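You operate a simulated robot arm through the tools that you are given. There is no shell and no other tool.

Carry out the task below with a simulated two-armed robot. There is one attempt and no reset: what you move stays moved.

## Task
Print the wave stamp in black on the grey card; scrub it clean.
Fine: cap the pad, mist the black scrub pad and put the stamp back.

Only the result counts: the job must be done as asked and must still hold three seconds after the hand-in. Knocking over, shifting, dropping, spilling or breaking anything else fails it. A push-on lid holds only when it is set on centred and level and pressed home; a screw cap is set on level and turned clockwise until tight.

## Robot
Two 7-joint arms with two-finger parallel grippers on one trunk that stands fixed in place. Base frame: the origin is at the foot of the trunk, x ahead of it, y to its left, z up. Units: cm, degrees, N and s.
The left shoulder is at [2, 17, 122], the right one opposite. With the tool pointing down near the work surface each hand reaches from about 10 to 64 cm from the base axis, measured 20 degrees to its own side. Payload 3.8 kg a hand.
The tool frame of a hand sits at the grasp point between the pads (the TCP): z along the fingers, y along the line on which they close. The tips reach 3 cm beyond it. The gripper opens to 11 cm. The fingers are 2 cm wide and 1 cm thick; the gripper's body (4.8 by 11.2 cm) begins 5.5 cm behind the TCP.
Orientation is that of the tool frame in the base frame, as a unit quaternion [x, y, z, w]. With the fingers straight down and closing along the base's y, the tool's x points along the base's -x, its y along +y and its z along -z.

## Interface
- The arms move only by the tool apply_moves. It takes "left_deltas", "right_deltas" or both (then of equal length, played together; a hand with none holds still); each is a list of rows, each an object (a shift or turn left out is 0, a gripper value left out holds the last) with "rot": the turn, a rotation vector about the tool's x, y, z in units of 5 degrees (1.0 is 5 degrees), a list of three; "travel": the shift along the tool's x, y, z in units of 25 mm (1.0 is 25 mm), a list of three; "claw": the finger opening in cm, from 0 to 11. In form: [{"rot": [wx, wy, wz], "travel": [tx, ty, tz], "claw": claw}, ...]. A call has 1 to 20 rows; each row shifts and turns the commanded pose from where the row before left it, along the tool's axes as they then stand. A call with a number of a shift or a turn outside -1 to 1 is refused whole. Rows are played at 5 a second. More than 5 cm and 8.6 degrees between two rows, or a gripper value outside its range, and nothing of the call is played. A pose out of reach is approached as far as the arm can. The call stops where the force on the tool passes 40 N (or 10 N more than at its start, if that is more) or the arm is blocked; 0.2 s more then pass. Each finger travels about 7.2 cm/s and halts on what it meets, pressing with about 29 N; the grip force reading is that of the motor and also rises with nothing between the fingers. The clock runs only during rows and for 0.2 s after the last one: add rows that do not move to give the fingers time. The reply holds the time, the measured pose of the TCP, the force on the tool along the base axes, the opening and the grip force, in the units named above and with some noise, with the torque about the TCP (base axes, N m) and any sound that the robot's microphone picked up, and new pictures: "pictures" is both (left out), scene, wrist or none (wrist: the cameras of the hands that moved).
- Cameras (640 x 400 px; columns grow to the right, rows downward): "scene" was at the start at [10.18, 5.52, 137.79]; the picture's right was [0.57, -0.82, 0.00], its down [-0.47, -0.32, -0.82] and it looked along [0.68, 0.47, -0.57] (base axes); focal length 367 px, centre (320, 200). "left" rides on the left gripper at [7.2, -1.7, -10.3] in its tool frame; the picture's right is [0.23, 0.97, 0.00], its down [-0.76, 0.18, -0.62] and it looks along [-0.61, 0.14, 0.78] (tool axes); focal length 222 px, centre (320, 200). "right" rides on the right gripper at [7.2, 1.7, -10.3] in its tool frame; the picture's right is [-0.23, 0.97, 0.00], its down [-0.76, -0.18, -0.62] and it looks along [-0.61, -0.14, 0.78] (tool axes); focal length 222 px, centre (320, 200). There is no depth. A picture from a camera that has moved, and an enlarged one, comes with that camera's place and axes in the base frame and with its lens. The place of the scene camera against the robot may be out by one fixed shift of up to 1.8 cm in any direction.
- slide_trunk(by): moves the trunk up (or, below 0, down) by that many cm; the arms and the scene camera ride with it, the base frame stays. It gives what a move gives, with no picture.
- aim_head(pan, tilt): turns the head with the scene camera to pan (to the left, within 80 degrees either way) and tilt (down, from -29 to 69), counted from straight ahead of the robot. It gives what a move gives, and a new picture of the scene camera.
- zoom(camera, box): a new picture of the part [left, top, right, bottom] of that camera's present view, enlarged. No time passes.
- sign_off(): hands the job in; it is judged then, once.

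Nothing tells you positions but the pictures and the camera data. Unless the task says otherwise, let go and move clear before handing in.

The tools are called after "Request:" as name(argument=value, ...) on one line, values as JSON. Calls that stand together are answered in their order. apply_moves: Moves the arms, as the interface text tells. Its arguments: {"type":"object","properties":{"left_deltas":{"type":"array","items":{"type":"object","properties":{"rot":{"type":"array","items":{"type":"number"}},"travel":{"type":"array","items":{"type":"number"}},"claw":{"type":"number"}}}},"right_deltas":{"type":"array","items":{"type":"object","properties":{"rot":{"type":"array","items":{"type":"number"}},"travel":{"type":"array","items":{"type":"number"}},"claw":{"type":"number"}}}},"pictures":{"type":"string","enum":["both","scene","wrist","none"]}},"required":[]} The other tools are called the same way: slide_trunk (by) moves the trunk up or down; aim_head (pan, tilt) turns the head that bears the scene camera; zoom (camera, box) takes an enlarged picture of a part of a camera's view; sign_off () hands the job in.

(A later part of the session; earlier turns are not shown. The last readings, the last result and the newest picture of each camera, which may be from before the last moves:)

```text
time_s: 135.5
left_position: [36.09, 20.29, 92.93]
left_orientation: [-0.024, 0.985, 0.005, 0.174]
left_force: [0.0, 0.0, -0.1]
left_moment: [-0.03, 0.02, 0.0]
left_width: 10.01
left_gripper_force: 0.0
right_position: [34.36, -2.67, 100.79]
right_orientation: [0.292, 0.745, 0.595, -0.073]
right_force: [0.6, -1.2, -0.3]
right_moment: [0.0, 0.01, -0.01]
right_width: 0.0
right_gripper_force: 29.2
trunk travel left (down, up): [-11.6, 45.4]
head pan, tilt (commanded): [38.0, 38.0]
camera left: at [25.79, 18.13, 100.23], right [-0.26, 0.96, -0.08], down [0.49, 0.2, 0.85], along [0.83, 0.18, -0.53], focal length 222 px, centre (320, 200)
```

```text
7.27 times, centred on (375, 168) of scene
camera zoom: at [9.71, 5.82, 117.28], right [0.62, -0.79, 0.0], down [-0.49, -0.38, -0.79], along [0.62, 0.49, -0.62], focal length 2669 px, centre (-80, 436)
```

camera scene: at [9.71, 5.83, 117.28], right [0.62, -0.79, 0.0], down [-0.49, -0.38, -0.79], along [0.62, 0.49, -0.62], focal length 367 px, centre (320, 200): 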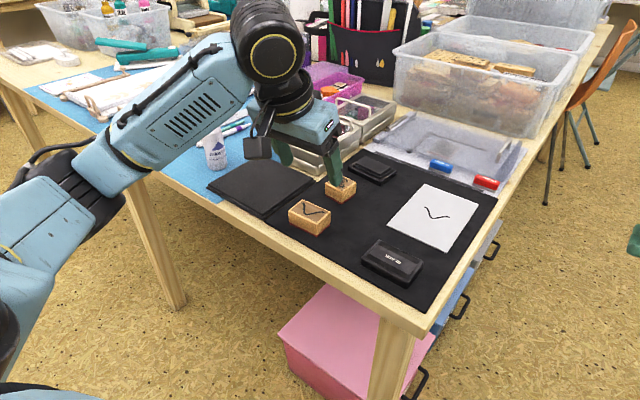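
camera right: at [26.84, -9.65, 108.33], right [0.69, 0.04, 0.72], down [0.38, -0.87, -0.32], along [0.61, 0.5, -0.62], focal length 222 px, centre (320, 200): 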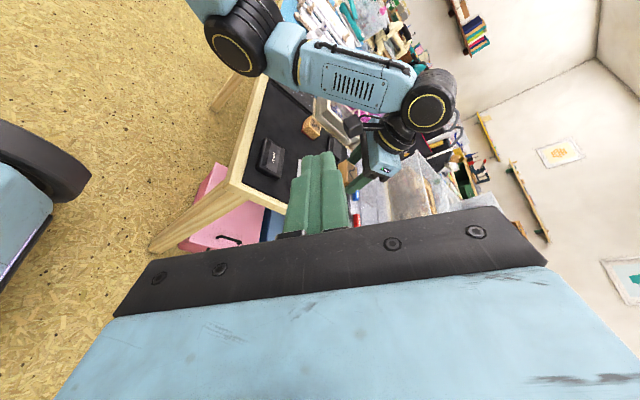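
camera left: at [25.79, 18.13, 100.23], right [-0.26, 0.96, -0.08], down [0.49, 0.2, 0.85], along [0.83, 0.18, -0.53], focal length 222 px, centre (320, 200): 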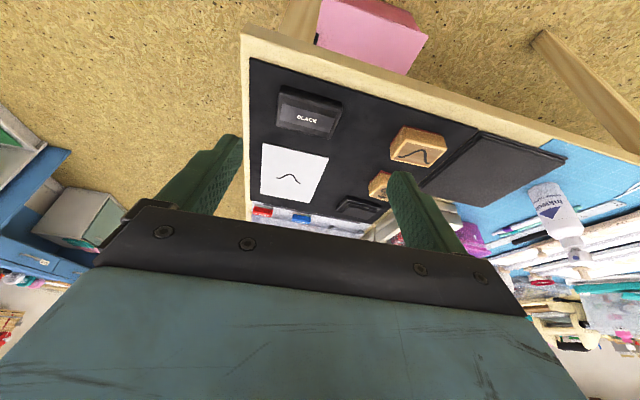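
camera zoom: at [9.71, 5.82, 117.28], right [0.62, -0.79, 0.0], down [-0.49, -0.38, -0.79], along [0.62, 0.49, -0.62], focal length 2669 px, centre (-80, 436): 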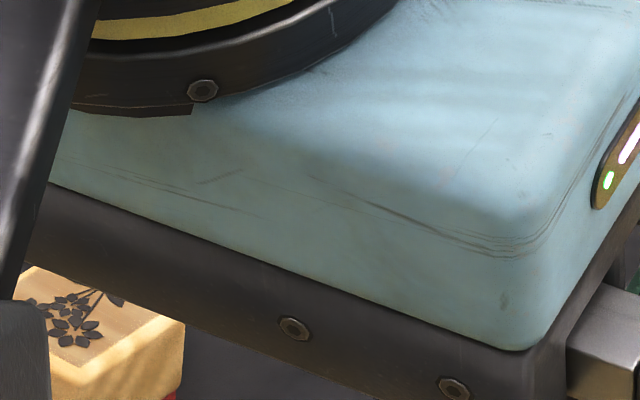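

The lid lies label-up, centred about (44.2, 19.8), yaw ≈ +1.5°, roughly 4.7 × 7.3 × 2.1 cm. I move above it with the fingers open 10 cm and average the pose.

Request:
apply_moves(left_deltas=[{"rot": [0.082, 0, 0.2256]}, {"travel": [-0.297, -0.054, 0.868]}, {"travel": [-0.297, -0.054, 0.868]}, {"travel": [-0.297, -0.054, 0.868]}, {"travel": [-0.297, -0.054, 0.868]}, {"travel": [-0.297, -0.054, 0.868]}, {"travel": [0, 0, 0]}], pictures="wrist")

Request:
apply_moves(left_deltas=[{"travel": [0, 0, 0]}], pictures="none")

Request:
apply_moves(left_deltas=[{"travel": [0, 0, 0]}], pictures="none")

Request:
zoom(camera="left", box=[200, 30, 440, 210])

Request:
zoom(camera="scene", box=[340, 180, 460, 290])

```text
time_s: 137.1
left_position: [43.11, 19.93, 84.03]
left_orientation: [-0.014, 0.985, 0.003, 0.173]
left_force: [-0.2, -0.6, 0.9]
left_moment: [-0.02, 0.02, -0.03]
left_width: 10.02
left_gripper_force: 0.1
right_position: [34.23, -2.8, 100.64]
right_orientation: [0.291, 0.746, 0.595, -0.073]
right_force: [0.2, 0.2, 0.6]
right_moment: [0.0, 0.0, -0.02]
right_width: 0.0
right_gripper_force: 29.1
trunk travel left (down, up): [-11.6, 45.4]
head pan, tilt (commanded): [38.0, 38.0]
camera left: at [32.94, 17.91, 91.38], right [-0.24, 0.97, -0.08], down [0.5, 0.19, 0.85], along [0.83, 0.17, -0.53], focal length 222 px, centre (320, 200)
```

left: 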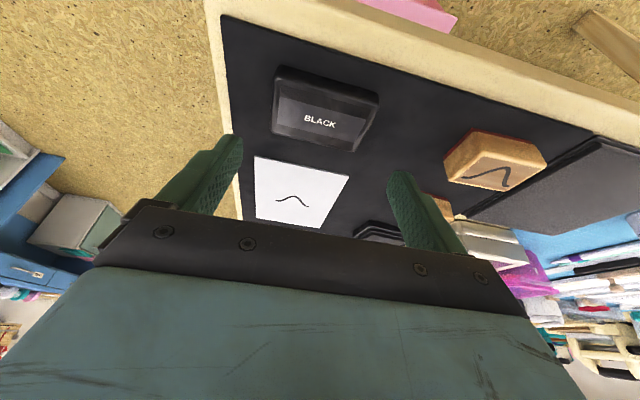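

```text
time_s: 137.5
left_position: [43.25, 19.75, 84.14]
left_orientation: [-0.014, 0.985, 0.003, 0.174]
left_force: [-0.8, 0.2, -0.2]
left_moment: [-0.01, 0.0, 0.04]
left_width: 9.98
left_gripper_force: 0.0
right_position: [34.37, -2.78, 100.76]
right_orientation: [0.292, 0.745, 0.595, -0.072]
right_force: [0.2, 0.9, 1.1]
right_moment: [-0.03, -0.02, -0.04]
right_width: 0.0
right_gripper_force: 29.3
trunk travel left (down, up): [-11.6, 45.4]
head pan, tilt (commanded): [38.0, 38.0]
```

```text
time_s: 137.9
left_position: [43.04, 19.84, 84.15]
left_orientation: [-0.013, 0.985, 0.002, 0.174]
left_force: [0.7, 0.2, -0.4]
left_moment: [0.03, 0.03, -0.01]
left_width: 9.98
left_gripper_force: 0.1
right_position: [34.29, -2.72, 100.77]
right_orientation: [0.292, 0.745, 0.595, -0.072]
right_force: [-0.1, 0.0, 0.5]
right_moment: [0.02, 0.03, -0.01]
right_width: 0.0
right_gripper_force: 28.6
trunk travel left (down, up): [-11.6, 45.4]
head pan, tilt (commanded): [38.0, 38.0]
```

```text
2.22 times, centred on (320, 120) of left
camera zoom: at [32.91, 17.91, 91.4], right [-0.24, 0.97, -0.08], down [0.5, 0.19, 0.85], along [0.83, 0.17, -0.53], focal length 494 px, centre (320, 378)
```

zoom: 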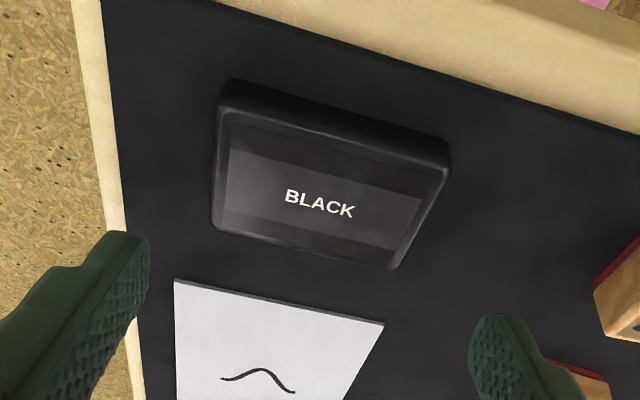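

```text
3.64 times, centred on (400, 235) of scene
camera zoom: at [9.71, 5.83, 117.28], right [0.62, -0.79, 0.0], down [-0.49, -0.38, -0.79], along [0.62, 0.49, -0.62], focal length 1334 px, centre (29, 73)
```

zoom: 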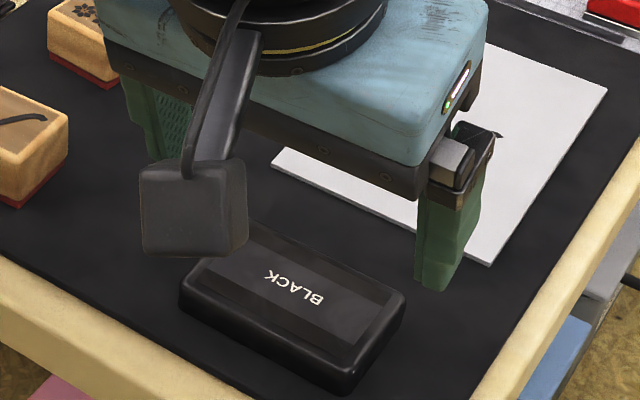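

The lid centre is (44.3, 19.7). Descending around it.

Request:
apply_moves(left_deltas=[{"travel": [0.212, -0.0167, 0.668]}, {"travel": [0.212, -0.0167, 0.668]}, {"travel": [0.212, -0.0167, 0.668]}, {"travel": [0, 0, 0]}], pictures="wrist")

Request:
zoom(camera="left", box=[180, 70, 460, 240])

Request:
zoom(camera="scene", box=[340, 190, 440, 290])

```text
time_s: 138.9
left_position: [43.55, 19.97, 78.8]
left_orientation: [-0.014, 0.985, 0.003, 0.174]
left_force: [-0.2, 0.5, 0.5]
left_moment: [-0.01, -0.05, 0.04]
left_width: 10.01
left_gripper_force: 0.1
right_position: [34.4, -2.7, 101.0]
right_orientation: [0.293, 0.744, 0.596, -0.073]
right_force: [-0.5, 0.3, 0.2]
right_moment: [0.01, 0.0, 0.02]
right_width: 0.0
right_gripper_force: 28.9
trunk travel left (down, up): [-11.6, 45.4]
head pan, tilt (commanded): [38.0, 38.0]
camera left: at [33.13, 17.93, 86.08], right [-0.24, 0.97, -0.08], down [0.5, 0.19, 0.85], along [0.83, 0.17, -0.53], focal length 222 px, centre (320, 200)
```

left: 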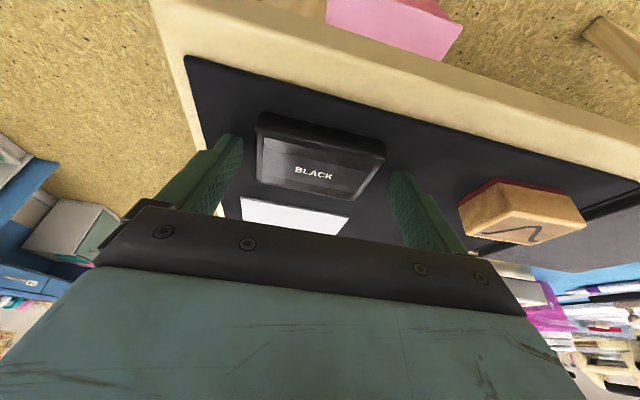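

```text
2.29 times, centred on (320, 155) of left
camera zoom: at [33.13, 17.93, 86.08], right [-0.24, 0.97, -0.08], down [0.5, 0.19, 0.85], along [0.83, 0.17, -0.53], focal length 508 px, centre (320, 303)
```

zoom: 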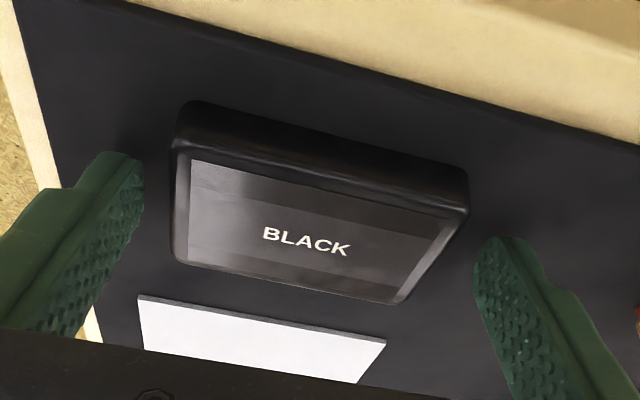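

```text
4.00 times, centred on (390, 240) of scene
camera zoom: at [9.71, 5.84, 117.28], right [0.62, -0.79, 0.0], down [-0.49, -0.38, -0.79], along [0.62, 0.49, -0.62], focal length 1468 px, centre (40, 40)
```

zoom: 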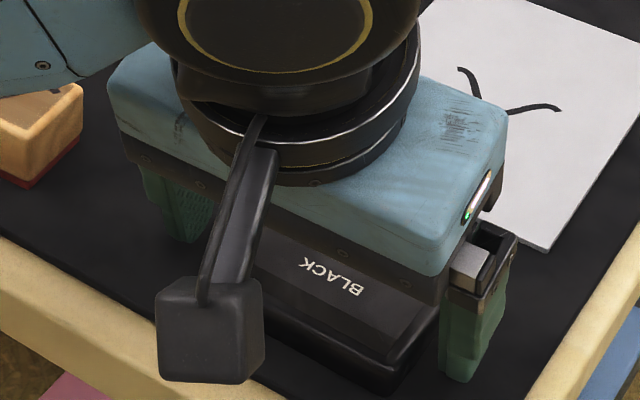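

The fingers straddle the lid evenly. Closing on its ends.

Request:
apply_moves(left_deltas=[{"claw": 8}, {"claw": 6}, {"claw": 6}, {"claw": 6}], pictures="none")

Request:
zoom(camera="left", box=[180, 70, 460, 240])

Request:
zoom(camera="scene", box=[340, 190, 440, 290])

```text
time_s: 139.9
left_position: [43.48, 19.9, 78.7]
left_orientation: [-0.014, 0.985, 0.002, 0.174]
left_force: [0.3, 0.3, 0.2]
left_moment: [0.02, -0.02, -0.03]
left_width: 7.71
left_gripper_force: 28.5
right_position: [34.36, -2.7, 100.81]
right_orientation: [0.292, 0.745, 0.596, -0.072]
right_force: [0.8, 0.0, -0.7]
right_moment: [-0.02, 0.01, -0.03]
right_width: 0.03
right_gripper_force: 29.5
trunk travel left (down, up): [-11.6, 45.4]
head pan, tilt (commanded): [38.0, 38.0]
```

```text
2.29 times, centred on (320, 155) of left
camera zoom: at [33.12, 17.91, 86.09], right [-0.24, 0.97, -0.08], down [0.5, 0.19, 0.85], along [0.83, 0.17, -0.53], focal length 508 px, centre (320, 303)
```

zoom: 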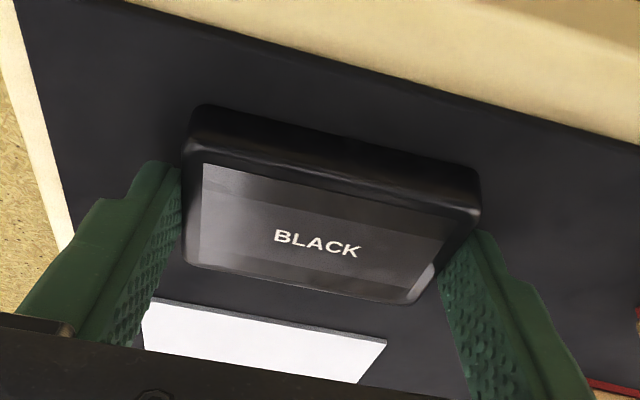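

```text
4.00 times, centred on (390, 240) of scene
camera zoom: at [9.71, 5.83, 117.28], right [0.62, -0.79, 0.0], down [-0.49, -0.38, -0.79], along [0.62, 0.49, -0.62], focal length 1468 px, centre (40, 40)
```

zoom: 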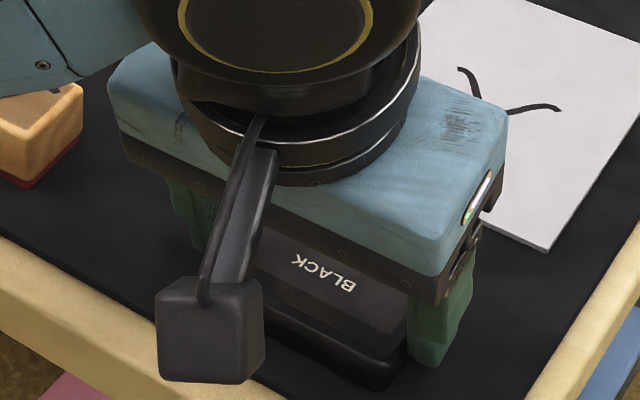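

The lid is gripped end to end (7.7 cm) and centred in the hand. I lift it 7 cm, carry it over the ink pad and match the pad's yaw.

Request:
apply_moves(left_deltas=[{"travel": [-0.137, 0, -0.376]}, {"travel": [-0.274, 0, -0.752]}, {"travel": [-0.274, 0, -0.752]}, {"travel": [-0.274, 0, -0.752]}, {"travel": [-0.942, 0.7375, 0.343]}, {"travel": [-0.942, 0.7375, 0.343]}, {"travel": [-0.942, 0.7375, 0.343]}, {"travel": [-0.942, 0.7375, 0.343]}, {"travel": [-0.942, 0.7375, 0.343]}, {"travel": [-0.942, 0.7375, 0.343]}, {"travel": [-0.942, 0.7375, 0.343]}, {"travel": [-0.942, 0.7375, 0.343]}, {"rot": [0.2018, 0, 0.5546]}, {"rot": [0.2018, 0, 0.5546]}, {"travel": [0, 0, 0]}], pictures="both")

Request:
apply_moves(left_deltas=[{"travel": [0, 0, 0]}], pictures="none")

Request:
apply_moves(left_deltas=[{"travel": [0, 0, 0]}], pictures="none")

Request:
zoom(camera="left", box=[180, 20, 460, 230])

Request:
zoom(camera="scene", box=[330, 90, 430, 190])

```text
time_s: 143.1
left_position: [63.01, 35.14, 85.64]
left_orientation: [0.037, 0.984, -0.007, 0.174]
left_force: [-0.3, -0.8, -0.5]
left_moment: [0.0, -0.03, -0.02]
left_width: 7.69
left_gripper_force: 28.9
right_position: [34.35, -2.71, 100.69]
right_orientation: [0.292, 0.745, 0.595, -0.072]
right_force: [0.0, 0.2, -0.3]
right_moment: [0.0, 0.01, 0.0]
right_width: 0.0
right_gripper_force: 29.2
trunk travel left (down, up): [-11.6, 45.4]
head pan, tilt (commanded): [38.0, 38.0]
camera scene: at [9.72, 5.83, 117.28], right [0.62, -0.79, 0.0], down [-0.49, -0.38, -0.79], along [0.62, 0.49, -0.62], focal length 367 px, centre (320, 200)
camera left: at [52.64, 34.27, 92.98], right [-0.14, 0.99, -0.08], down [0.51, 0.14, 0.85], along [0.85, 0.08, -0.53], focal length 222 px, centre (320, 200)
```

scene: 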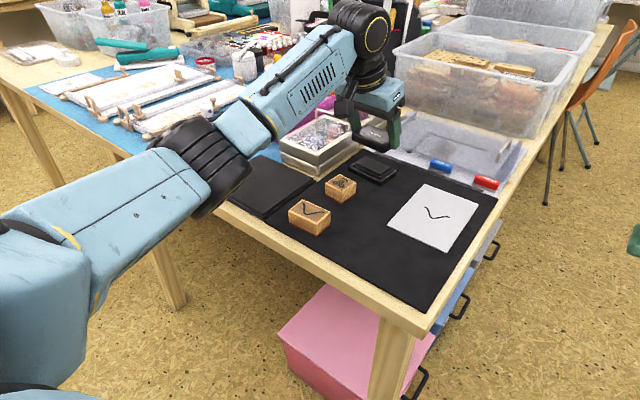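
left: 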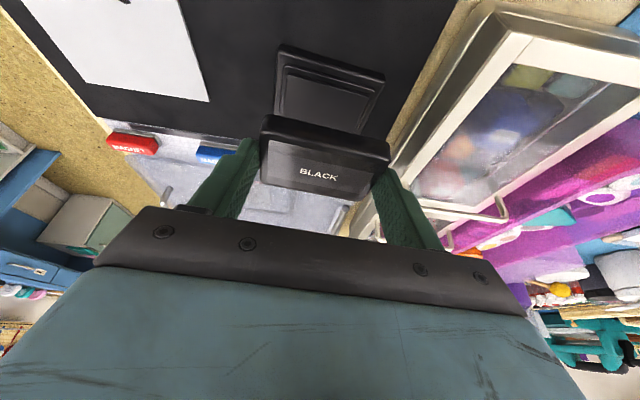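

```text
time_s: 143.5
left_position: [63.0, 35.15, 85.66]
left_orientation: [0.036, 0.984, -0.006, 0.174]
left_force: [0.0, -0.1, -0.1]
left_moment: [0.0, 0.01, 0.0]
left_width: 7.7
left_gripper_force: 29.1
right_position: [34.39, -2.9, 100.73]
right_orientation: [0.292, 0.745, 0.595, -0.072]
right_force: [-0.1, 0.5, -0.2]
right_moment: [-0.01, 0.01, -0.01]
right_width: 0.0
right_gripper_force: 28.8
trunk travel left (down, up): [-11.6, 45.4]
head pan, tilt (commanded): [38.0, 38.0]
```

```text
time_s: 143.9
left_position: [63.05, 35.23, 85.69]
left_orientation: [0.037, 0.984, -0.007, 0.173]
left_force: [-0.1, -1.4, -1.1]
left_moment: [0.02, 0.03, 0.04]
left_width: 7.69
left_gripper_force: 28.7
right_position: [34.25, -2.71, 100.81]
right_orientation: [0.292, 0.745, 0.595, -0.073]
right_force: [0.1, -0.2, 0.2]
right_moment: [0.05, 0.01, -0.04]
right_width: 0.02
right_gripper_force: 28.7
trunk travel left (down, up): [-11.6, 45.4]
head pan, tilt (commanded): [38.0, 38.0]
```

```text
1.90 times, centred on (320, 125) of left
camera zoom: at [52.63, 34.27, 92.98], right [-0.14, 0.99, -0.08], down [0.51, 0.14, 0.85], along [0.85, 0.08, -0.53], focal length 423 px, centre (320, 343)
```

zoom: 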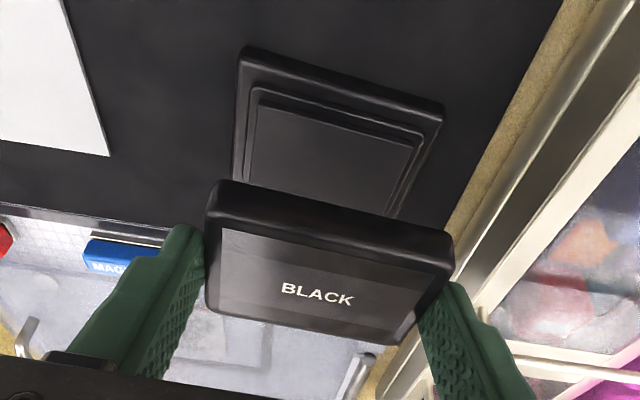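

```text
4.00 times, centred on (380, 140) of scene
camera zoom: at [9.71, 5.83, 117.28], right [0.62, -0.79, 0.0], down [-0.49, -0.38, -0.79], along [0.62, 0.49, -0.62], focal length 1468 px, centre (80, 440)
```

zoom: 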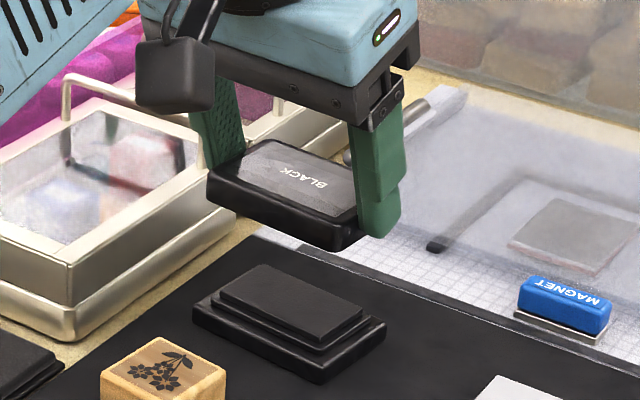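

The lid hovers above the pad. I'll zoom closely to compare the lid's and pad's edges and refine the alignment before lowering.

Request:
zoom(camera="scene", box=[350, 115, 410, 160])

Request:
zoom(camera="scene", box=[340, 145, 400, 190])

Request:
zoom(camera="left", box=[250, 30, 400, 130])

Request:
zoom(camera="left", box=[250, 100, 400, 210])

```text
8.89 times, centred on (380, 138) of scene
camera zoom: at [9.71, 5.83, 117.28], right [0.62, -0.79, 0.0], down [-0.49, -0.38, -0.79], along [0.62, 0.49, -0.62], focal length 3262 px, centre (-213, 756)
```

zoom: 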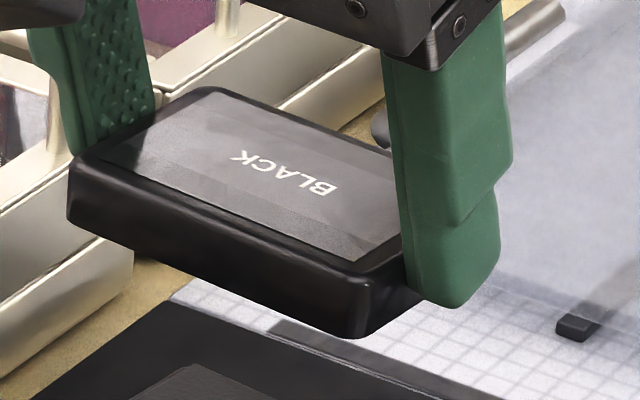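

```text
8.89 times, centred on (370, 168) of scene
camera zoom: at [9.71, 5.83, 117.28], right [0.62, -0.79, 0.0], down [-0.49, -0.38, -0.79], along [0.62, 0.49, -0.62], focal length 3262 px, centre (-124, 489)
```

zoom: 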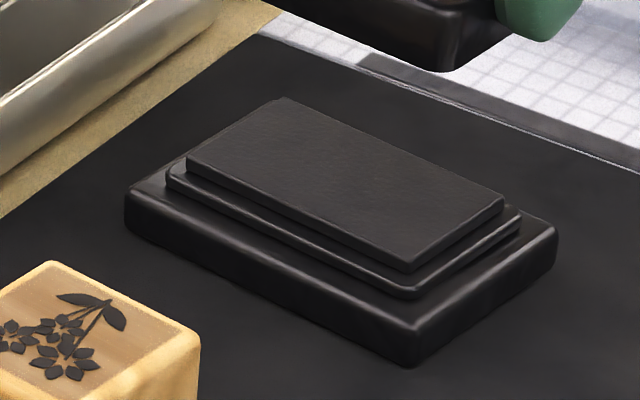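

```text
4.00 times, centred on (325, 80) of left
camera zoom: at [52.63, 34.27, 92.98], right [-0.14, 0.99, -0.08], down [0.51, 0.14, 0.85], along [0.85, 0.08, -0.53], focal length 888 px, centre (300, 680)
```

zoom: 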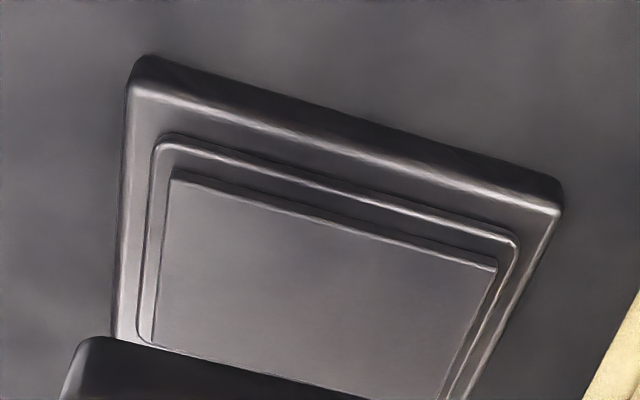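

```text
3.64 times, centred on (325, 155) of left
camera zoom: at [52.63, 34.27, 92.98], right [-0.14, 0.99, -0.08], down [0.51, 0.14, 0.85], along [0.85, 0.08, -0.53], focal length 808 px, centre (302, 364)
```

zoom: 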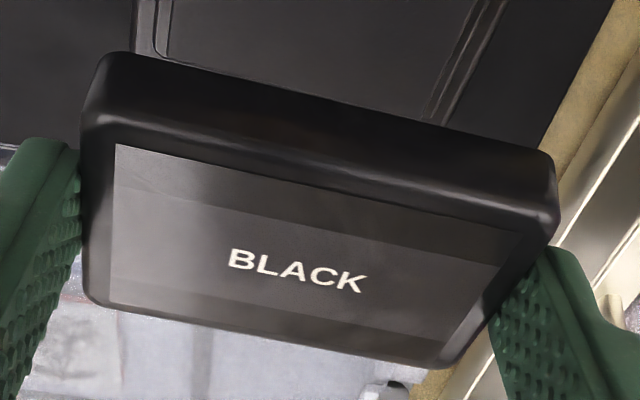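

Comparing edges in both cameras, the lid sits about 0.55 cm too far in +x (and ~0.1 in +y) relative to the pad base. I correct that while lowering to just above the felt, then re-check.

Request:
apply_moves(left_deltas=[{"travel": [0.3815, -0.0325, 0.734]}, {"travel": [0.3815, -0.0325, 0.734]}, {"travel": [0, 0, 0]}], pictures="none")

Request:
zoom(camera="scene", box=[340, 125, 410, 185])

Request:
zoom(camera="left", box=[240, 60, 400, 200])

```text
time_s: 144.7
left_position: [62.37, 34.98, 81.62]
left_orientation: [0.036, 0.984, -0.007, 0.174]
left_force: [0.3, 0.5, -0.6]
left_moment: [0.03, -0.01, -0.03]
left_width: 7.71
left_gripper_force: 28.8
right_position: [34.3, -2.72, 100.71]
right_orientation: [0.292, 0.745, 0.595, -0.072]
right_force: [0.2, -0.3, 0.8]
right_moment: [0.0, 0.03, 0.0]
right_width: 0.02
right_gripper_force: 29.0
trunk travel left (down, up): [-11.6, 45.4]
head pan, tilt (commanded): [38.0, 38.0]
```

```text
6.67 times, centred on (375, 155) of scene
camera zoom: at [9.71, 5.84, 117.28], right [0.62, -0.79, 0.0], down [-0.49, -0.38, -0.79], along [0.62, 0.49, -0.62], focal length 2446 px, centre (-47, 500)
```

zoom: 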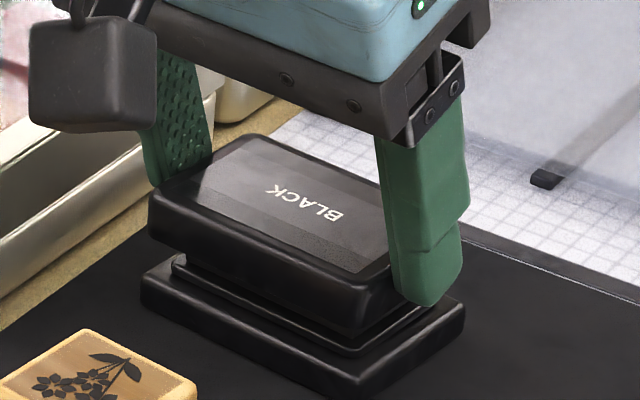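

```text
2.86 times, centred on (320, 130) of left
camera zoom: at [51.89, 34.08, 88.83], right [-0.14, 0.99, -0.08], down [0.51, 0.14, 0.85], along [0.85, 0.08, -0.53], focal length 635 px, centre (320, 400)
```

zoom: 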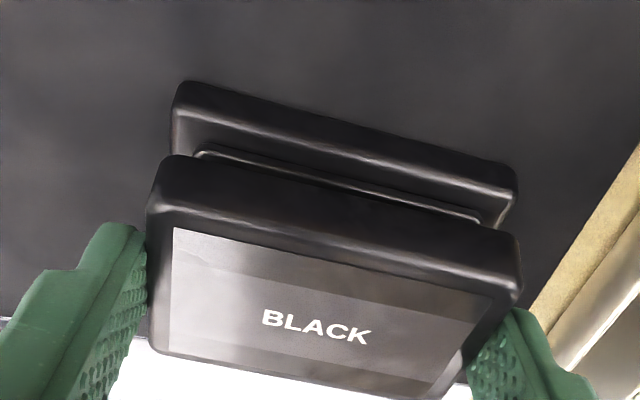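

Close. I'll zoom further to verify the lid edges line up with the base edges before seating it.

Request:
zoom(camera="scene", box=[352, 145, 396, 185])

Request:
zoom(camera="left", box=[270, 70, 380, 150])

```text
10.00 times, centred on (374, 165) of scene
camera zoom: at [9.71, 5.84, 117.28], right [0.62, -0.79, 0.0], down [-0.49, -0.38, -0.79], along [0.62, 0.49, -0.62], focal length 3670 px, centre (-220, 550)
```

zoom: 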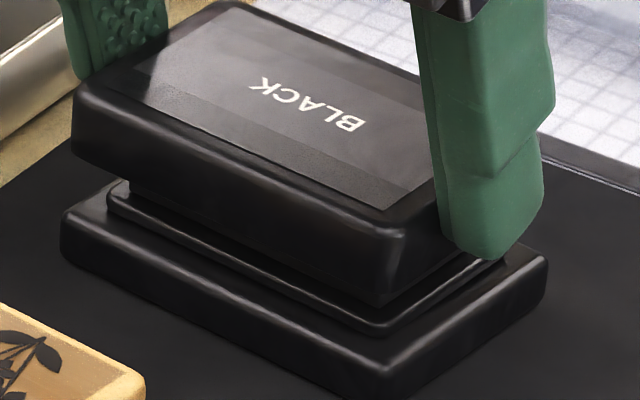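

```text
5.00 times, centred on (325, 110) of left
camera zoom: at [51.89, 34.08, 88.83], right [-0.14, 0.99, -0.08], down [0.51, 0.14, 0.85], along [0.85, 0.08, -0.53], focal length 1111 px, centre (295, 650)
```

zoom: 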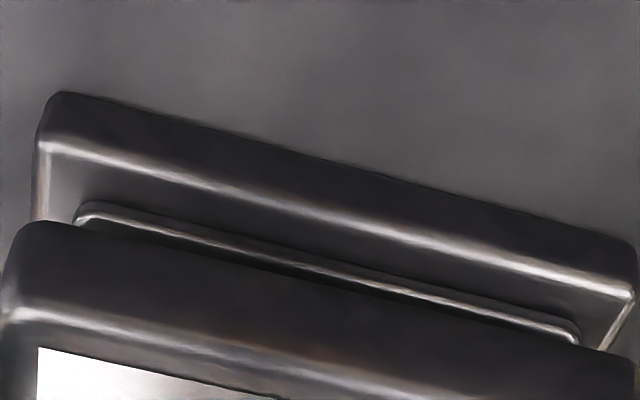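

My estimates now say the lid is about 0.4 cm short in x and centred in y. I shift it +0.4 cm and lower to just above the felt for another look.

Request:
apply_moves(left_deltas=[{"travel": [-0.15, 0.012, 0.0546]}, {"travel": [0.0684, 0, 0.188]}, {"travel": [0, 0, 0]}], pictures="none")

Request:
zoom(camera="left", box=[250, 80, 400, 200])

Request:
zoom(camera="scene", box=[345, 140, 405, 185])

```text
time_s: 145.5
left_position: [62.89, 35.04, 81.16]
left_orientation: [0.037, 0.984, -0.006, 0.173]
left_force: [-0.8, 0.6, -0.3]
left_moment: [-0.01, 0.01, -0.01]
left_width: 7.7
left_gripper_force: 29.1
right_position: [34.39, -2.74, 100.59]
right_orientation: [0.291, 0.745, 0.595, -0.072]
right_force: [0.7, 0.1, 0.4]
right_moment: [0.0, 0.0, -0.01]
right_width: 0.0
right_gripper_force: 29.2
trunk travel left (down, up): [-11.6, 45.4]
head pan, tilt (commanded): [38.0, 38.0]
```

```text
3.33 times, centred on (325, 140) of left
camera zoom: at [52.51, 34.15, 88.36], right [-0.14, 0.99, -0.08], down [0.51, 0.14, 0.85], along [0.85, 0.08, -0.53], focal length 740 px, centre (303, 400)
```

zoom: 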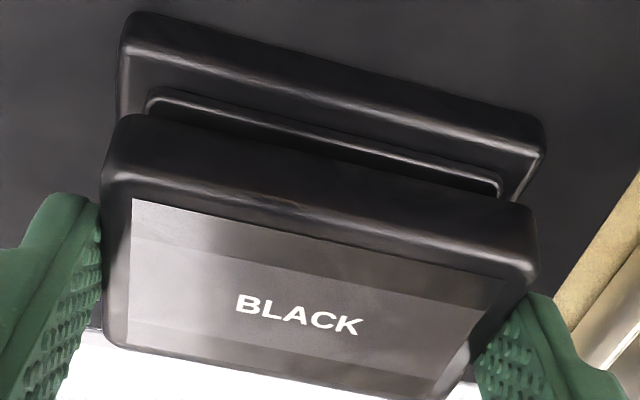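

```text
8.89 times, centred on (375, 162) of scene
camera zoom: at [9.71, 5.84, 117.28], right [0.62, -0.79, 0.0], down [-0.49, -0.38, -0.79], along [0.62, 0.49, -0.62], focal length 3262 px, centre (-169, 533)
```

zoom: 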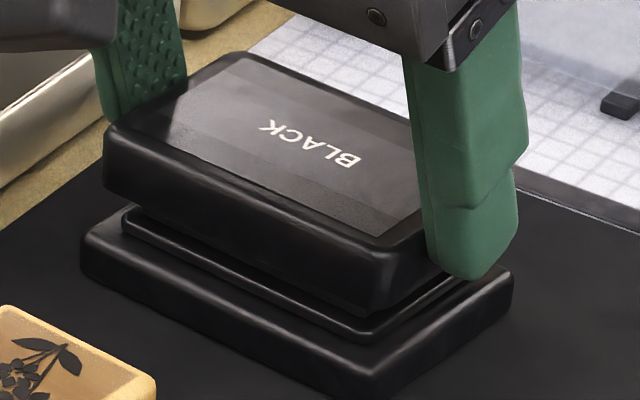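

By eye the remaining error is within a few millimetres, so I'll lower gently and use the contact height to tell whether the rim drops over the lip.

Request:
apply_moves(left_deltas=[{"travel": [0.0137, 0, 0.0376]}, {"travel": [0.0137, 0, 0.0376]}, {"travel": [0.0137, 0, 0.0376]}, {"travel": [0, 0, 0]}], pictures="none")

Request:
apply_moves(left_deltas=[{"travel": [0.0137, 0, 0.0376]}, {"travel": [0.0137, 0, 0.0376]}, {"travel": [0, 0, 0]}], pictures="none")

Request:
zoom(camera="scene", box=[345, 140, 405, 185])

Request:
zoom(camera="left", box=[250, 80, 400, 200])

```text
time_s: 146.5
left_position: [62.97, 35.11, 80.8]
left_orientation: [0.037, 0.984, -0.007, 0.174]
left_force: [-0.4, -0.1, -0.2]
left_moment: [0.02, -0.01, 0.0]
left_width: 7.67
left_gripper_force: 29.3
right_position: [34.36, -2.81, 100.83]
right_orientation: [0.292, 0.745, 0.596, -0.071]
right_force: [-0.7, -0.4, -0.2]
right_moment: [0.0, 0.01, -0.02]
right_width: 0.01
right_gripper_force: 28.7
trunk travel left (down, up): [-11.6, 45.4]
head pan, tilt (commanded): [38.0, 38.0]
```

```text
time_s: 147.3
left_position: [62.96, 35.08, 80.64]
left_orientation: [0.037, 0.984, -0.007, 0.173]
left_force: [0.5, -0.4, -0.1]
left_moment: [0.03, -0.02, -0.02]
left_width: 7.68
left_gripper_force: 29.1
right_position: [34.35, -2.77, 100.73]
right_orientation: [0.292, 0.746, 0.595, -0.072]
right_force: [0.2, -0.4, -0.2]
right_moment: [0.01, 0.03, -0.01]
right_width: 0.0
right_gripper_force: 28.9
trunk travel left (down, up): [-11.6, 45.4]
head pan, tilt (commanded): [38.0, 38.0]
```

```text
8.89 times, centred on (375, 162) of scene
camera zoom: at [9.71, 5.83, 117.28], right [0.62, -0.79, 0.0], down [-0.49, -0.38, -0.79], along [0.62, 0.49, -0.62], focal length 3262 px, centre (-169, 533)
```

zoom: 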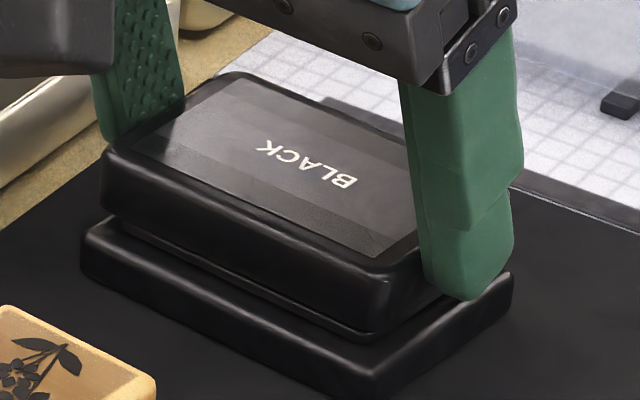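

```text
3.33 times, centred on (325, 140) of left
camera zoom: at [52.51, 34.18, 87.83], right [-0.14, 0.99, -0.08], down [0.51, 0.14, 0.85], along [0.85, 0.08, -0.53], focal length 740 px, centre (303, 400)
```

zoom: 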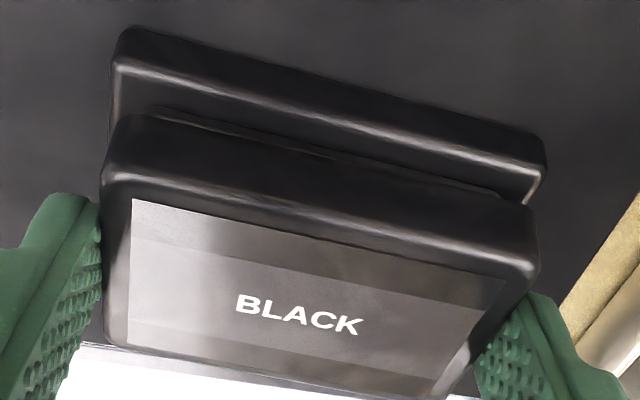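

No contact yet at z = 80.6; the lid covers the lip symmetrically as far as I can see. Continuing down by millimetres.

Request:
apply_moves(left_deltas=[{"travel": [0.0137, 0, 0.0376]}, {"travel": [0.0137, 0, 0.0376]}, {"travel": [0, 0, 0]}], pictures="none")

Request:
apply_moves(left_deltas=[{"travel": [0.0137, 0, 0.0376]}, {"travel": [0, 0, 0]}], pictures="none")

```text
time_s: 148.1
left_position: [62.91, 35.05, 80.44]
left_orientation: [0.037, 0.984, -0.006, 0.173]
left_force: [-0.3, -0.4, -0.3]
left_moment: [-0.02, 0.0, -0.04]
left_width: 7.68
left_gripper_force: 28.8
right_position: [34.36, -2.68, 100.76]
right_orientation: [0.293, 0.745, 0.595, -0.073]
right_force: [0.6, 0.7, -0.2]
right_moment: [0.02, 0.03, 0.02]
right_width: 0.0
right_gripper_force: 28.5
trunk travel left (down, up): [-11.6, 45.4]
head pan, tilt (commanded): [38.0, 38.0]
```

```text
time_s: 148.7
left_position: [62.9, 35.09, 80.38]
left_orientation: [0.037, 0.984, -0.007, 0.174]
left_force: [0.4, 0.4, -0.2]
left_moment: [-0.02, -0.04, 0.01]
left_width: 7.67
left_gripper_force: 28.8
right_position: [34.38, -2.8, 100.78]
right_orientation: [0.292, 0.745, 0.595, -0.072]
right_force: [0.2, -0.2, 0.3]
right_moment: [0.03, -0.04, 0.01]
right_width: 0.02
right_gripper_force: 29.2
trunk travel left (down, up): [-11.6, 45.4]
head pan, tilt (commanded): [38.0, 38.0]
```

The rim has passed below the felt's top without touching – good. Continuing.

Request:
apply_moves(left_deltas=[{"travel": [0.0137, 0, 0.0376]}, {"travel": [0, 0, 0]}], pictures="none")

Request:
apply_moves(left_deltas=[{"travel": [0.0137, 0, 0.0376]}, {"travel": [0, 0, 0]}], pictures="none")

Request:
zoom(camera="scene", box=[345, 140, 405, 185])

Request:
zoom(camera="left", box=[250, 80, 400, 200])

```text
time_s: 149.3
left_position: [62.95, 35.03, 80.21]
left_orientation: [0.037, 0.984, -0.006, 0.174]
left_force: [0.5, 0.1, -0.7]
left_moment: [0.0, 0.01, -0.01]
left_width: 7.7
left_gripper_force: 28.8
right_position: [34.28, -2.8, 100.72]
right_orientation: [0.292, 0.745, 0.595, -0.072]
right_force: [0.4, -0.2, 0.3]
right_moment: [0.0, 0.02, 0.04]
right_width: 0.0
right_gripper_force: 28.7
trunk travel left (down, up): [-11.6, 45.4]
head pan, tilt (commanded): [38.0, 38.0]
```

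```text
time_s: 149.9
left_position: [62.93, 35.03, 80.07]
left_orientation: [0.037, 0.984, -0.007, 0.173]
left_force: [-0.8, -0.7, -1.6]
left_moment: [0.04, 0.05, 0.03]
left_width: 7.69
left_gripper_force: 28.9
right_position: [34.26, -2.81, 100.76]
right_orientation: [0.292, 0.745, 0.596, -0.072]
right_force: [0.8, -0.4, 0.4]
right_moment: [-0.04, 0.0, 0.0]
right_width: 0.0
right_gripper_force: 28.7
trunk travel left (down, up): [-11.6, 45.4]
head pan, tilt (commanded): [38.0, 38.0]
```

```text
8.89 times, centred on (375, 162) of scene
camera zoom: at [9.71, 5.83, 117.28], right [0.62, -0.79, 0.0], down [-0.49, -0.38, -0.79], along [0.62, 0.49, -0.62], focal length 3262 px, centre (-169, 533)
```

zoom: 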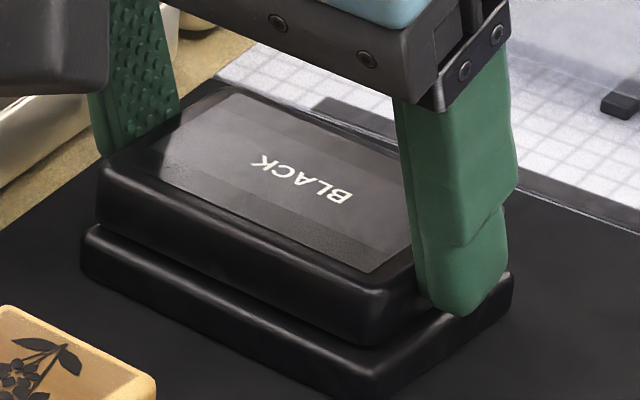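

```text
3.33 times, centred on (325, 140) of left
camera zoom: at [52.45, 34.22, 87.45], right [-0.14, 0.99, -0.08], down [0.51, 0.14, 0.85], along [0.85, 0.08, -0.53], focal length 740 px, centre (303, 400)
```

zoom: 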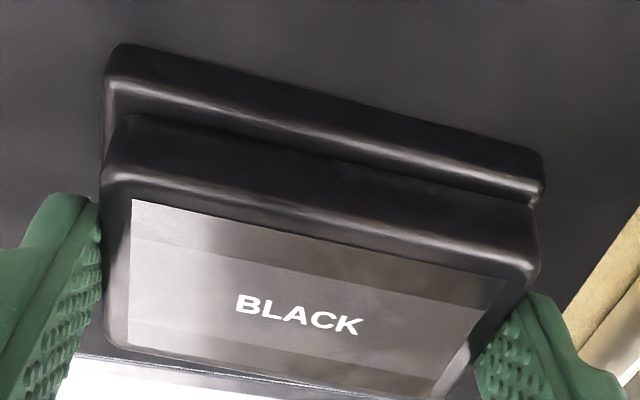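

The lid has slid down around the lip with no resistance. Lowering further until it seats on the flange.

Request:
apply_moves(left_deltas=[{"travel": [0.0137, 0, 0.0376]}, {"travel": [0, 0, 0]}], pictures="none")

Request:
apply_moves(left_deltas=[{"travel": [0.0137, 0, 0.0376]}, {"travel": [0, 0, 0]}], pictures="none")

```text
time_s: 150.5
left_position: [62.94, 35.05, 79.96]
left_orientation: [0.036, 0.984, -0.006, 0.173]
left_force: [-0.2, -0.1, -0.2]
left_moment: [0.01, 0.01, 0.0]
left_width: 7.69
left_gripper_force: 28.6
right_position: [34.41, -2.78, 100.77]
right_orientation: [0.292, 0.745, 0.595, -0.072]
right_force: [0.1, -0.1, 0.4]
right_moment: [-0.01, -0.02, 0.02]
right_width: 0.0
right_gripper_force: 29.5
trunk travel left (down, up): [-11.6, 45.4]
head pan, tilt (commanded): [38.0, 38.0]
```

```text
time_s: 151.1
left_position: [62.92, 35.15, 80.04]
left_orientation: [0.036, 0.984, -0.006, 0.174]
left_force: [0.3, -0.4, -0.4]
left_moment: [0.0, -0.02, 0.01]
left_width: 7.69
left_gripper_force: 29.4
right_position: [34.3, -2.84, 100.65]
right_orientation: [0.293, 0.745, 0.596, -0.072]
right_force: [0.6, -0.2, -0.6]
right_moment: [0.0, 0.0, 0.0]
right_width: 0.01
right_gripper_force: 28.8
trunk travel left (down, up): [-11.6, 45.4]
head pan, tilt (commanded): [38.0, 38.0]
```

Request:
apply_moves(left_deltas=[{"travel": [0.0137, 0, 0.0376]}, {"travel": [0, 0, 0]}], pictures="none")

Request:
apply_moves(left_deltas=[{"travel": [0.0137, 0, 0.0376]}, {"travel": [0, 0, 0]}], pictures="none")

Request:
zoom(camera="scene", box=[345, 140, 405, 185])

```text
time_s: 151.7
left_position: [63.01, 35.08, 79.93]
left_orientation: [0.036, 0.984, -0.006, 0.173]
left_force: [-1.6, 0.0, 2.1]
left_moment: [-0.05, 0.04, -0.03]
left_width: 7.69
left_gripper_force: 28.5
right_position: [34.38, -2.79, 100.77]
right_orientation: [0.293, 0.745, 0.595, -0.072]
right_force: [0.3, 0.5, 0.0]
right_moment: [0.03, -0.01, 0.01]
right_width: 0.0
right_gripper_force: 28.9
trunk travel left (down, up): [-11.6, 45.4]
head pan, tilt (commanded): [38.0, 38.0]
```

```text
time_s: 152.3
left_position: [62.96, 35.09, 79.94]
left_orientation: [0.037, 0.984, -0.007, 0.175]
left_force: [-0.9, 0.2, 9.2]
left_moment: [-0.15, 0.08, -0.02]
left_width: 7.7
left_gripper_force: 28.9
right_position: [34.17, -2.81, 100.73]
right_orientation: [0.292, 0.745, 0.596, -0.07]
right_force: [-0.5, 0.3, 0.3]
right_moment: [0.03, -0.01, 0.0]
right_width: 0.0
right_gripper_force: 29.2
trunk travel left (down, up): [-11.6, 45.4]
head pan, tilt (commanded): [38.0, 38.0]
```

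```text
8.89 times, centred on (375, 162) of scene
camera zoom: at [9.62, 5.8, 117.3], right [0.62, -0.79, 0.0], down [-0.48, -0.38, -0.79], along [0.62, 0.49, -0.61], focal length 3262 px, centre (-169, 533)
```

zoom: 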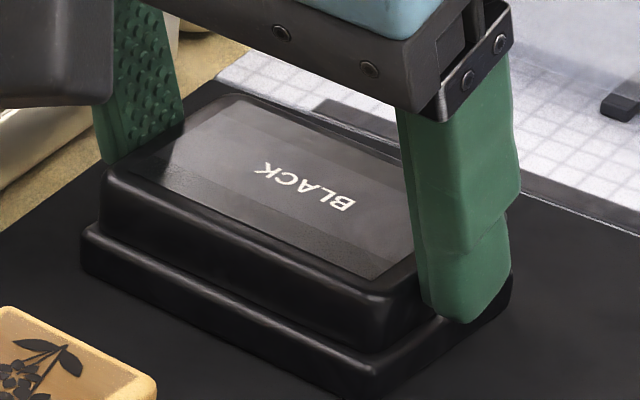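

The lid meets the flange (9 N). I release it, rise, and then will press it home from the top with closed fingers.

Request:
apply_moves(left_deltas=[{"claw": 8.2}, {"claw": 8.7}, {"claw": 8.7}, {"travel": [0, 0, 0]}], pictures="none")

Request:
apply_moves(left_deltas=[{"travel": [-0.0684, 0, -0.188]}, {"travel": [-0.137, 0, -0.376]}, {"travel": [-0.274, 0, -0.752]}, {"travel": [0, 0, 0], "claw": 0}, {"travel": [0, 0, 0]}, {"travel": [0, 0, 0]}, {"travel": [0, 0, 0]}], pictures="wrist")

Request:
zoom(camera="scene", box=[345, 140, 405, 185])

Request:
zoom(camera="left", box=[230, 30, 410, 180])

```text
time_s: 153.3
left_position: [62.97, 35.09, 79.82]
left_orientation: [0.037, 0.984, -0.007, 0.174]
left_force: [-0.1, 0.2, 7.1]
left_moment: [-0.24, -0.01, 0.08]
left_width: 8.61
left_gripper_force: 0.1
right_position: [34.34, -2.83, 100.73]
right_orientation: [0.292, 0.745, 0.595, -0.072]
right_force: [0.5, -0.3, -0.7]
right_moment: [0.01, 0.0, -0.02]
right_width: 0.01
right_gripper_force: 28.8
trunk travel left (down, up): [-11.6, 45.4]
head pan, tilt (commanded): [38.0, 38.0]
heard: snap
```

```text
time_s: 154.9
left_position: [62.92, 35.16, 83.13]
left_orientation: [0.037, 0.984, -0.008, 0.173]
left_force: [0.2, -0.1, -1.1]
left_moment: [-0.04, -0.01, 0.0]
left_width: 0.0
left_gripper_force: 28.9
right_position: [34.34, -2.77, 100.73]
right_orientation: [0.292, 0.745, 0.595, -0.072]
right_force: [-0.1, -0.8, 0.7]
right_moment: [0.02, 0.01, -0.02]
right_width: 0.0
right_gripper_force: 28.8
trunk travel left (down, up): [-11.6, 45.4]
head pan, tilt (commanded): [38.0, 38.0]
camera left: at [52.42, 34.19, 90.43], right [-0.14, 0.99, -0.08], down [0.51, 0.14, 0.85], along [0.85, 0.08, -0.53], focal length 222 px, centre (320, 200)
```

left: 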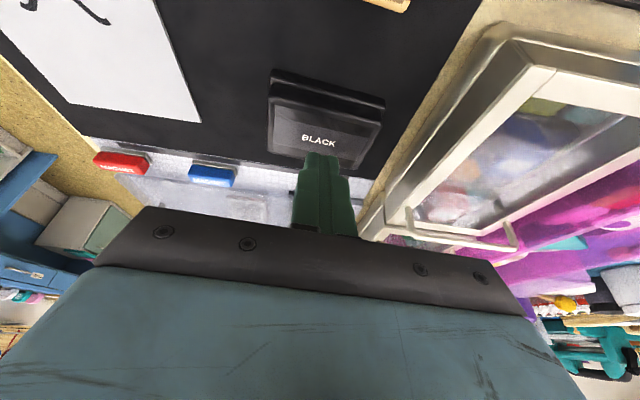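

```text
8.89 times, centred on (375, 162) of scene
camera zoom: at [9.71, 5.84, 117.28], right [0.62, -0.79, 0.0], down [-0.49, -0.38, -0.79], along [0.62, 0.49, -0.62], focal length 3262 px, centre (-169, 533)
```

zoom: 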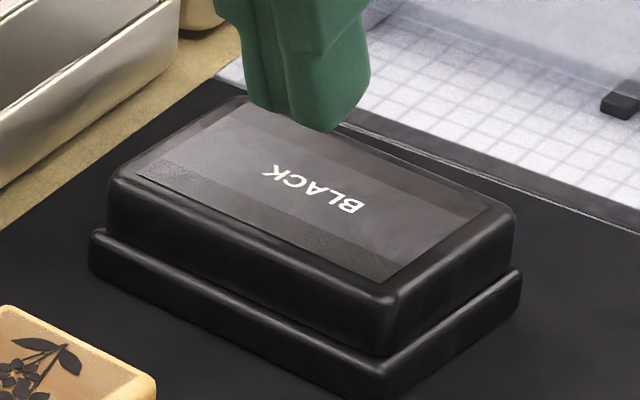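

```text
2.67 times, centred on (320, 105) of left
camera zoom: at [52.42, 34.19, 90.43], right [-0.14, 0.99, -0.08], down [0.51, 0.14, 0.85], along [0.85, 0.08, -0.53], focal length 592 px, centre (320, 453)
```

zoom: 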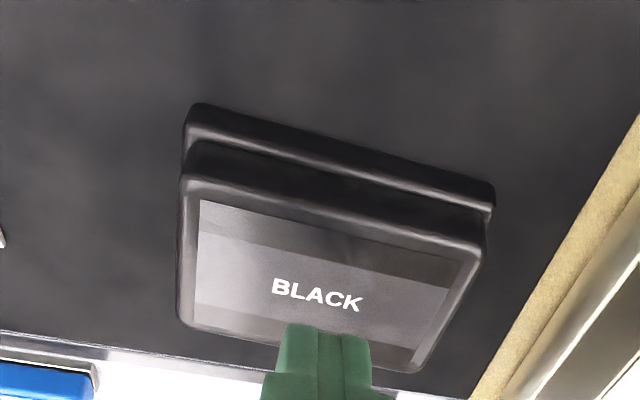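

I heard a "snap": the lid latched onto the pad. To be sure it's fully home I'll press gently straight down on its centre with the closed fingers.

Request:
apply_moves(left_deltas=[{"travel": [-0.356, 0.029, 0.13]}, {"travel": [0.123, 0, 0.338]}, {"travel": [0.082, 0, 0.2256]}, {"travel": [0, 0, 0]}], pictures="none")

Request:
zoom(camera="scene", box=[340, 130, 410, 185])

Request:
zoom(camera="left", box=[230, 60, 410, 200])

```text
time_s: 155.9
left_position: [63.99, 35.04, 81.74]
left_orientation: [0.037, 0.984, -0.006, 0.174]
left_force: [-0.3, -0.6, 0.7]
left_moment: [0.02, 0.0, -0.01]
left_width: 0.0
left_gripper_force: 29.2
right_position: [34.35, -2.71, 100.74]
right_orientation: [0.292, 0.745, 0.595, -0.072]
right_force: [-0.1, 0.1, 1.2]
right_moment: [0.0, 0.03, -0.02]
right_width: 0.0
right_gripper_force: 29.1
trunk travel left (down, up): [-11.6, 45.4]
head pan, tilt (commanded): [38.0, 38.0]
```

```text
7.27 times, centred on (375, 158) of scene
camera zoom: at [9.71, 5.83, 117.28], right [0.62, -0.79, 0.0], down [-0.49, -0.38, -0.79], along [0.62, 0.49, -0.62], focal length 2669 px, centre (-80, 509)
```

zoom: 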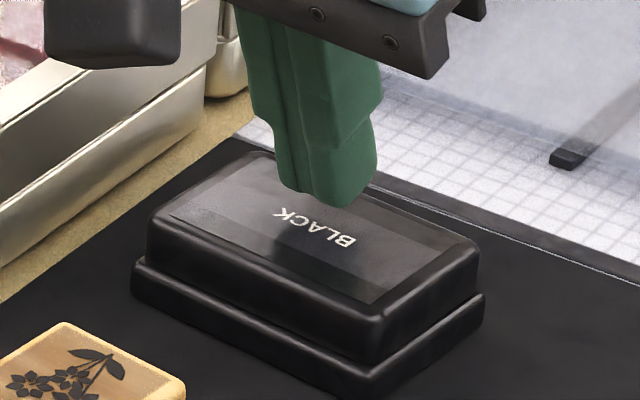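

```text
2.86 times, centred on (320, 130) of left
camera zoom: at [53.53, 34.18, 89.06], right [-0.14, 0.99, -0.08], down [0.51, 0.14, 0.85], along [0.85, 0.08, -0.53], focal length 635 px, centre (320, 400)
```

zoom: 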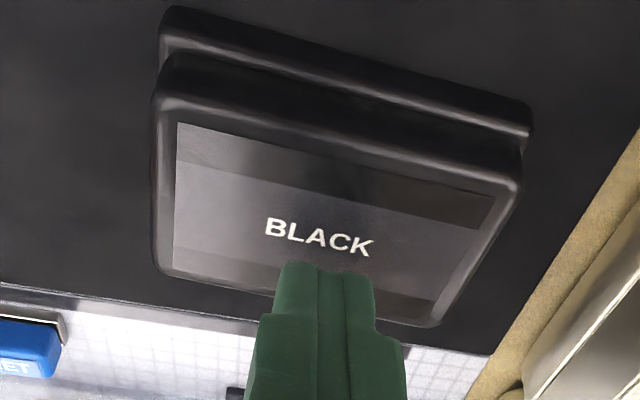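

The fingertip is over the lid's middle. Pressing down in small steps.

Request:
apply_moves(left_deltas=[{"travel": [0.0205, 0, 0.0564]}, {"travel": [0.0205, 0, 0.0564]}, {"travel": [0.0205, 0, 0.0564]}, {"travel": [0.0137, 0, 0.0376]}, {"travel": [0, 0, 0]}], pictures="none")

```text
time_s: 157.1
left_position: [63.9, 35.08, 81.37]
left_orientation: [0.036, 0.984, -0.006, 0.174]
left_force: [0.1, 1.9, 2.9]
left_moment: [0.05, 0.0, -0.01]
left_width: 0.0
left_gripper_force: 29.1
right_position: [34.35, -2.61, 100.79]
right_orientation: [0.292, 0.745, 0.596, -0.072]
right_force: [-0.2, 0.2, 0.3]
right_moment: [0.01, -0.01, 0.0]
right_width: 0.0
right_gripper_force: 28.9
trunk travel left (down, up): [-11.6, 45.4]
head pan, tilt (commanded): [38.0, 38.0]
```

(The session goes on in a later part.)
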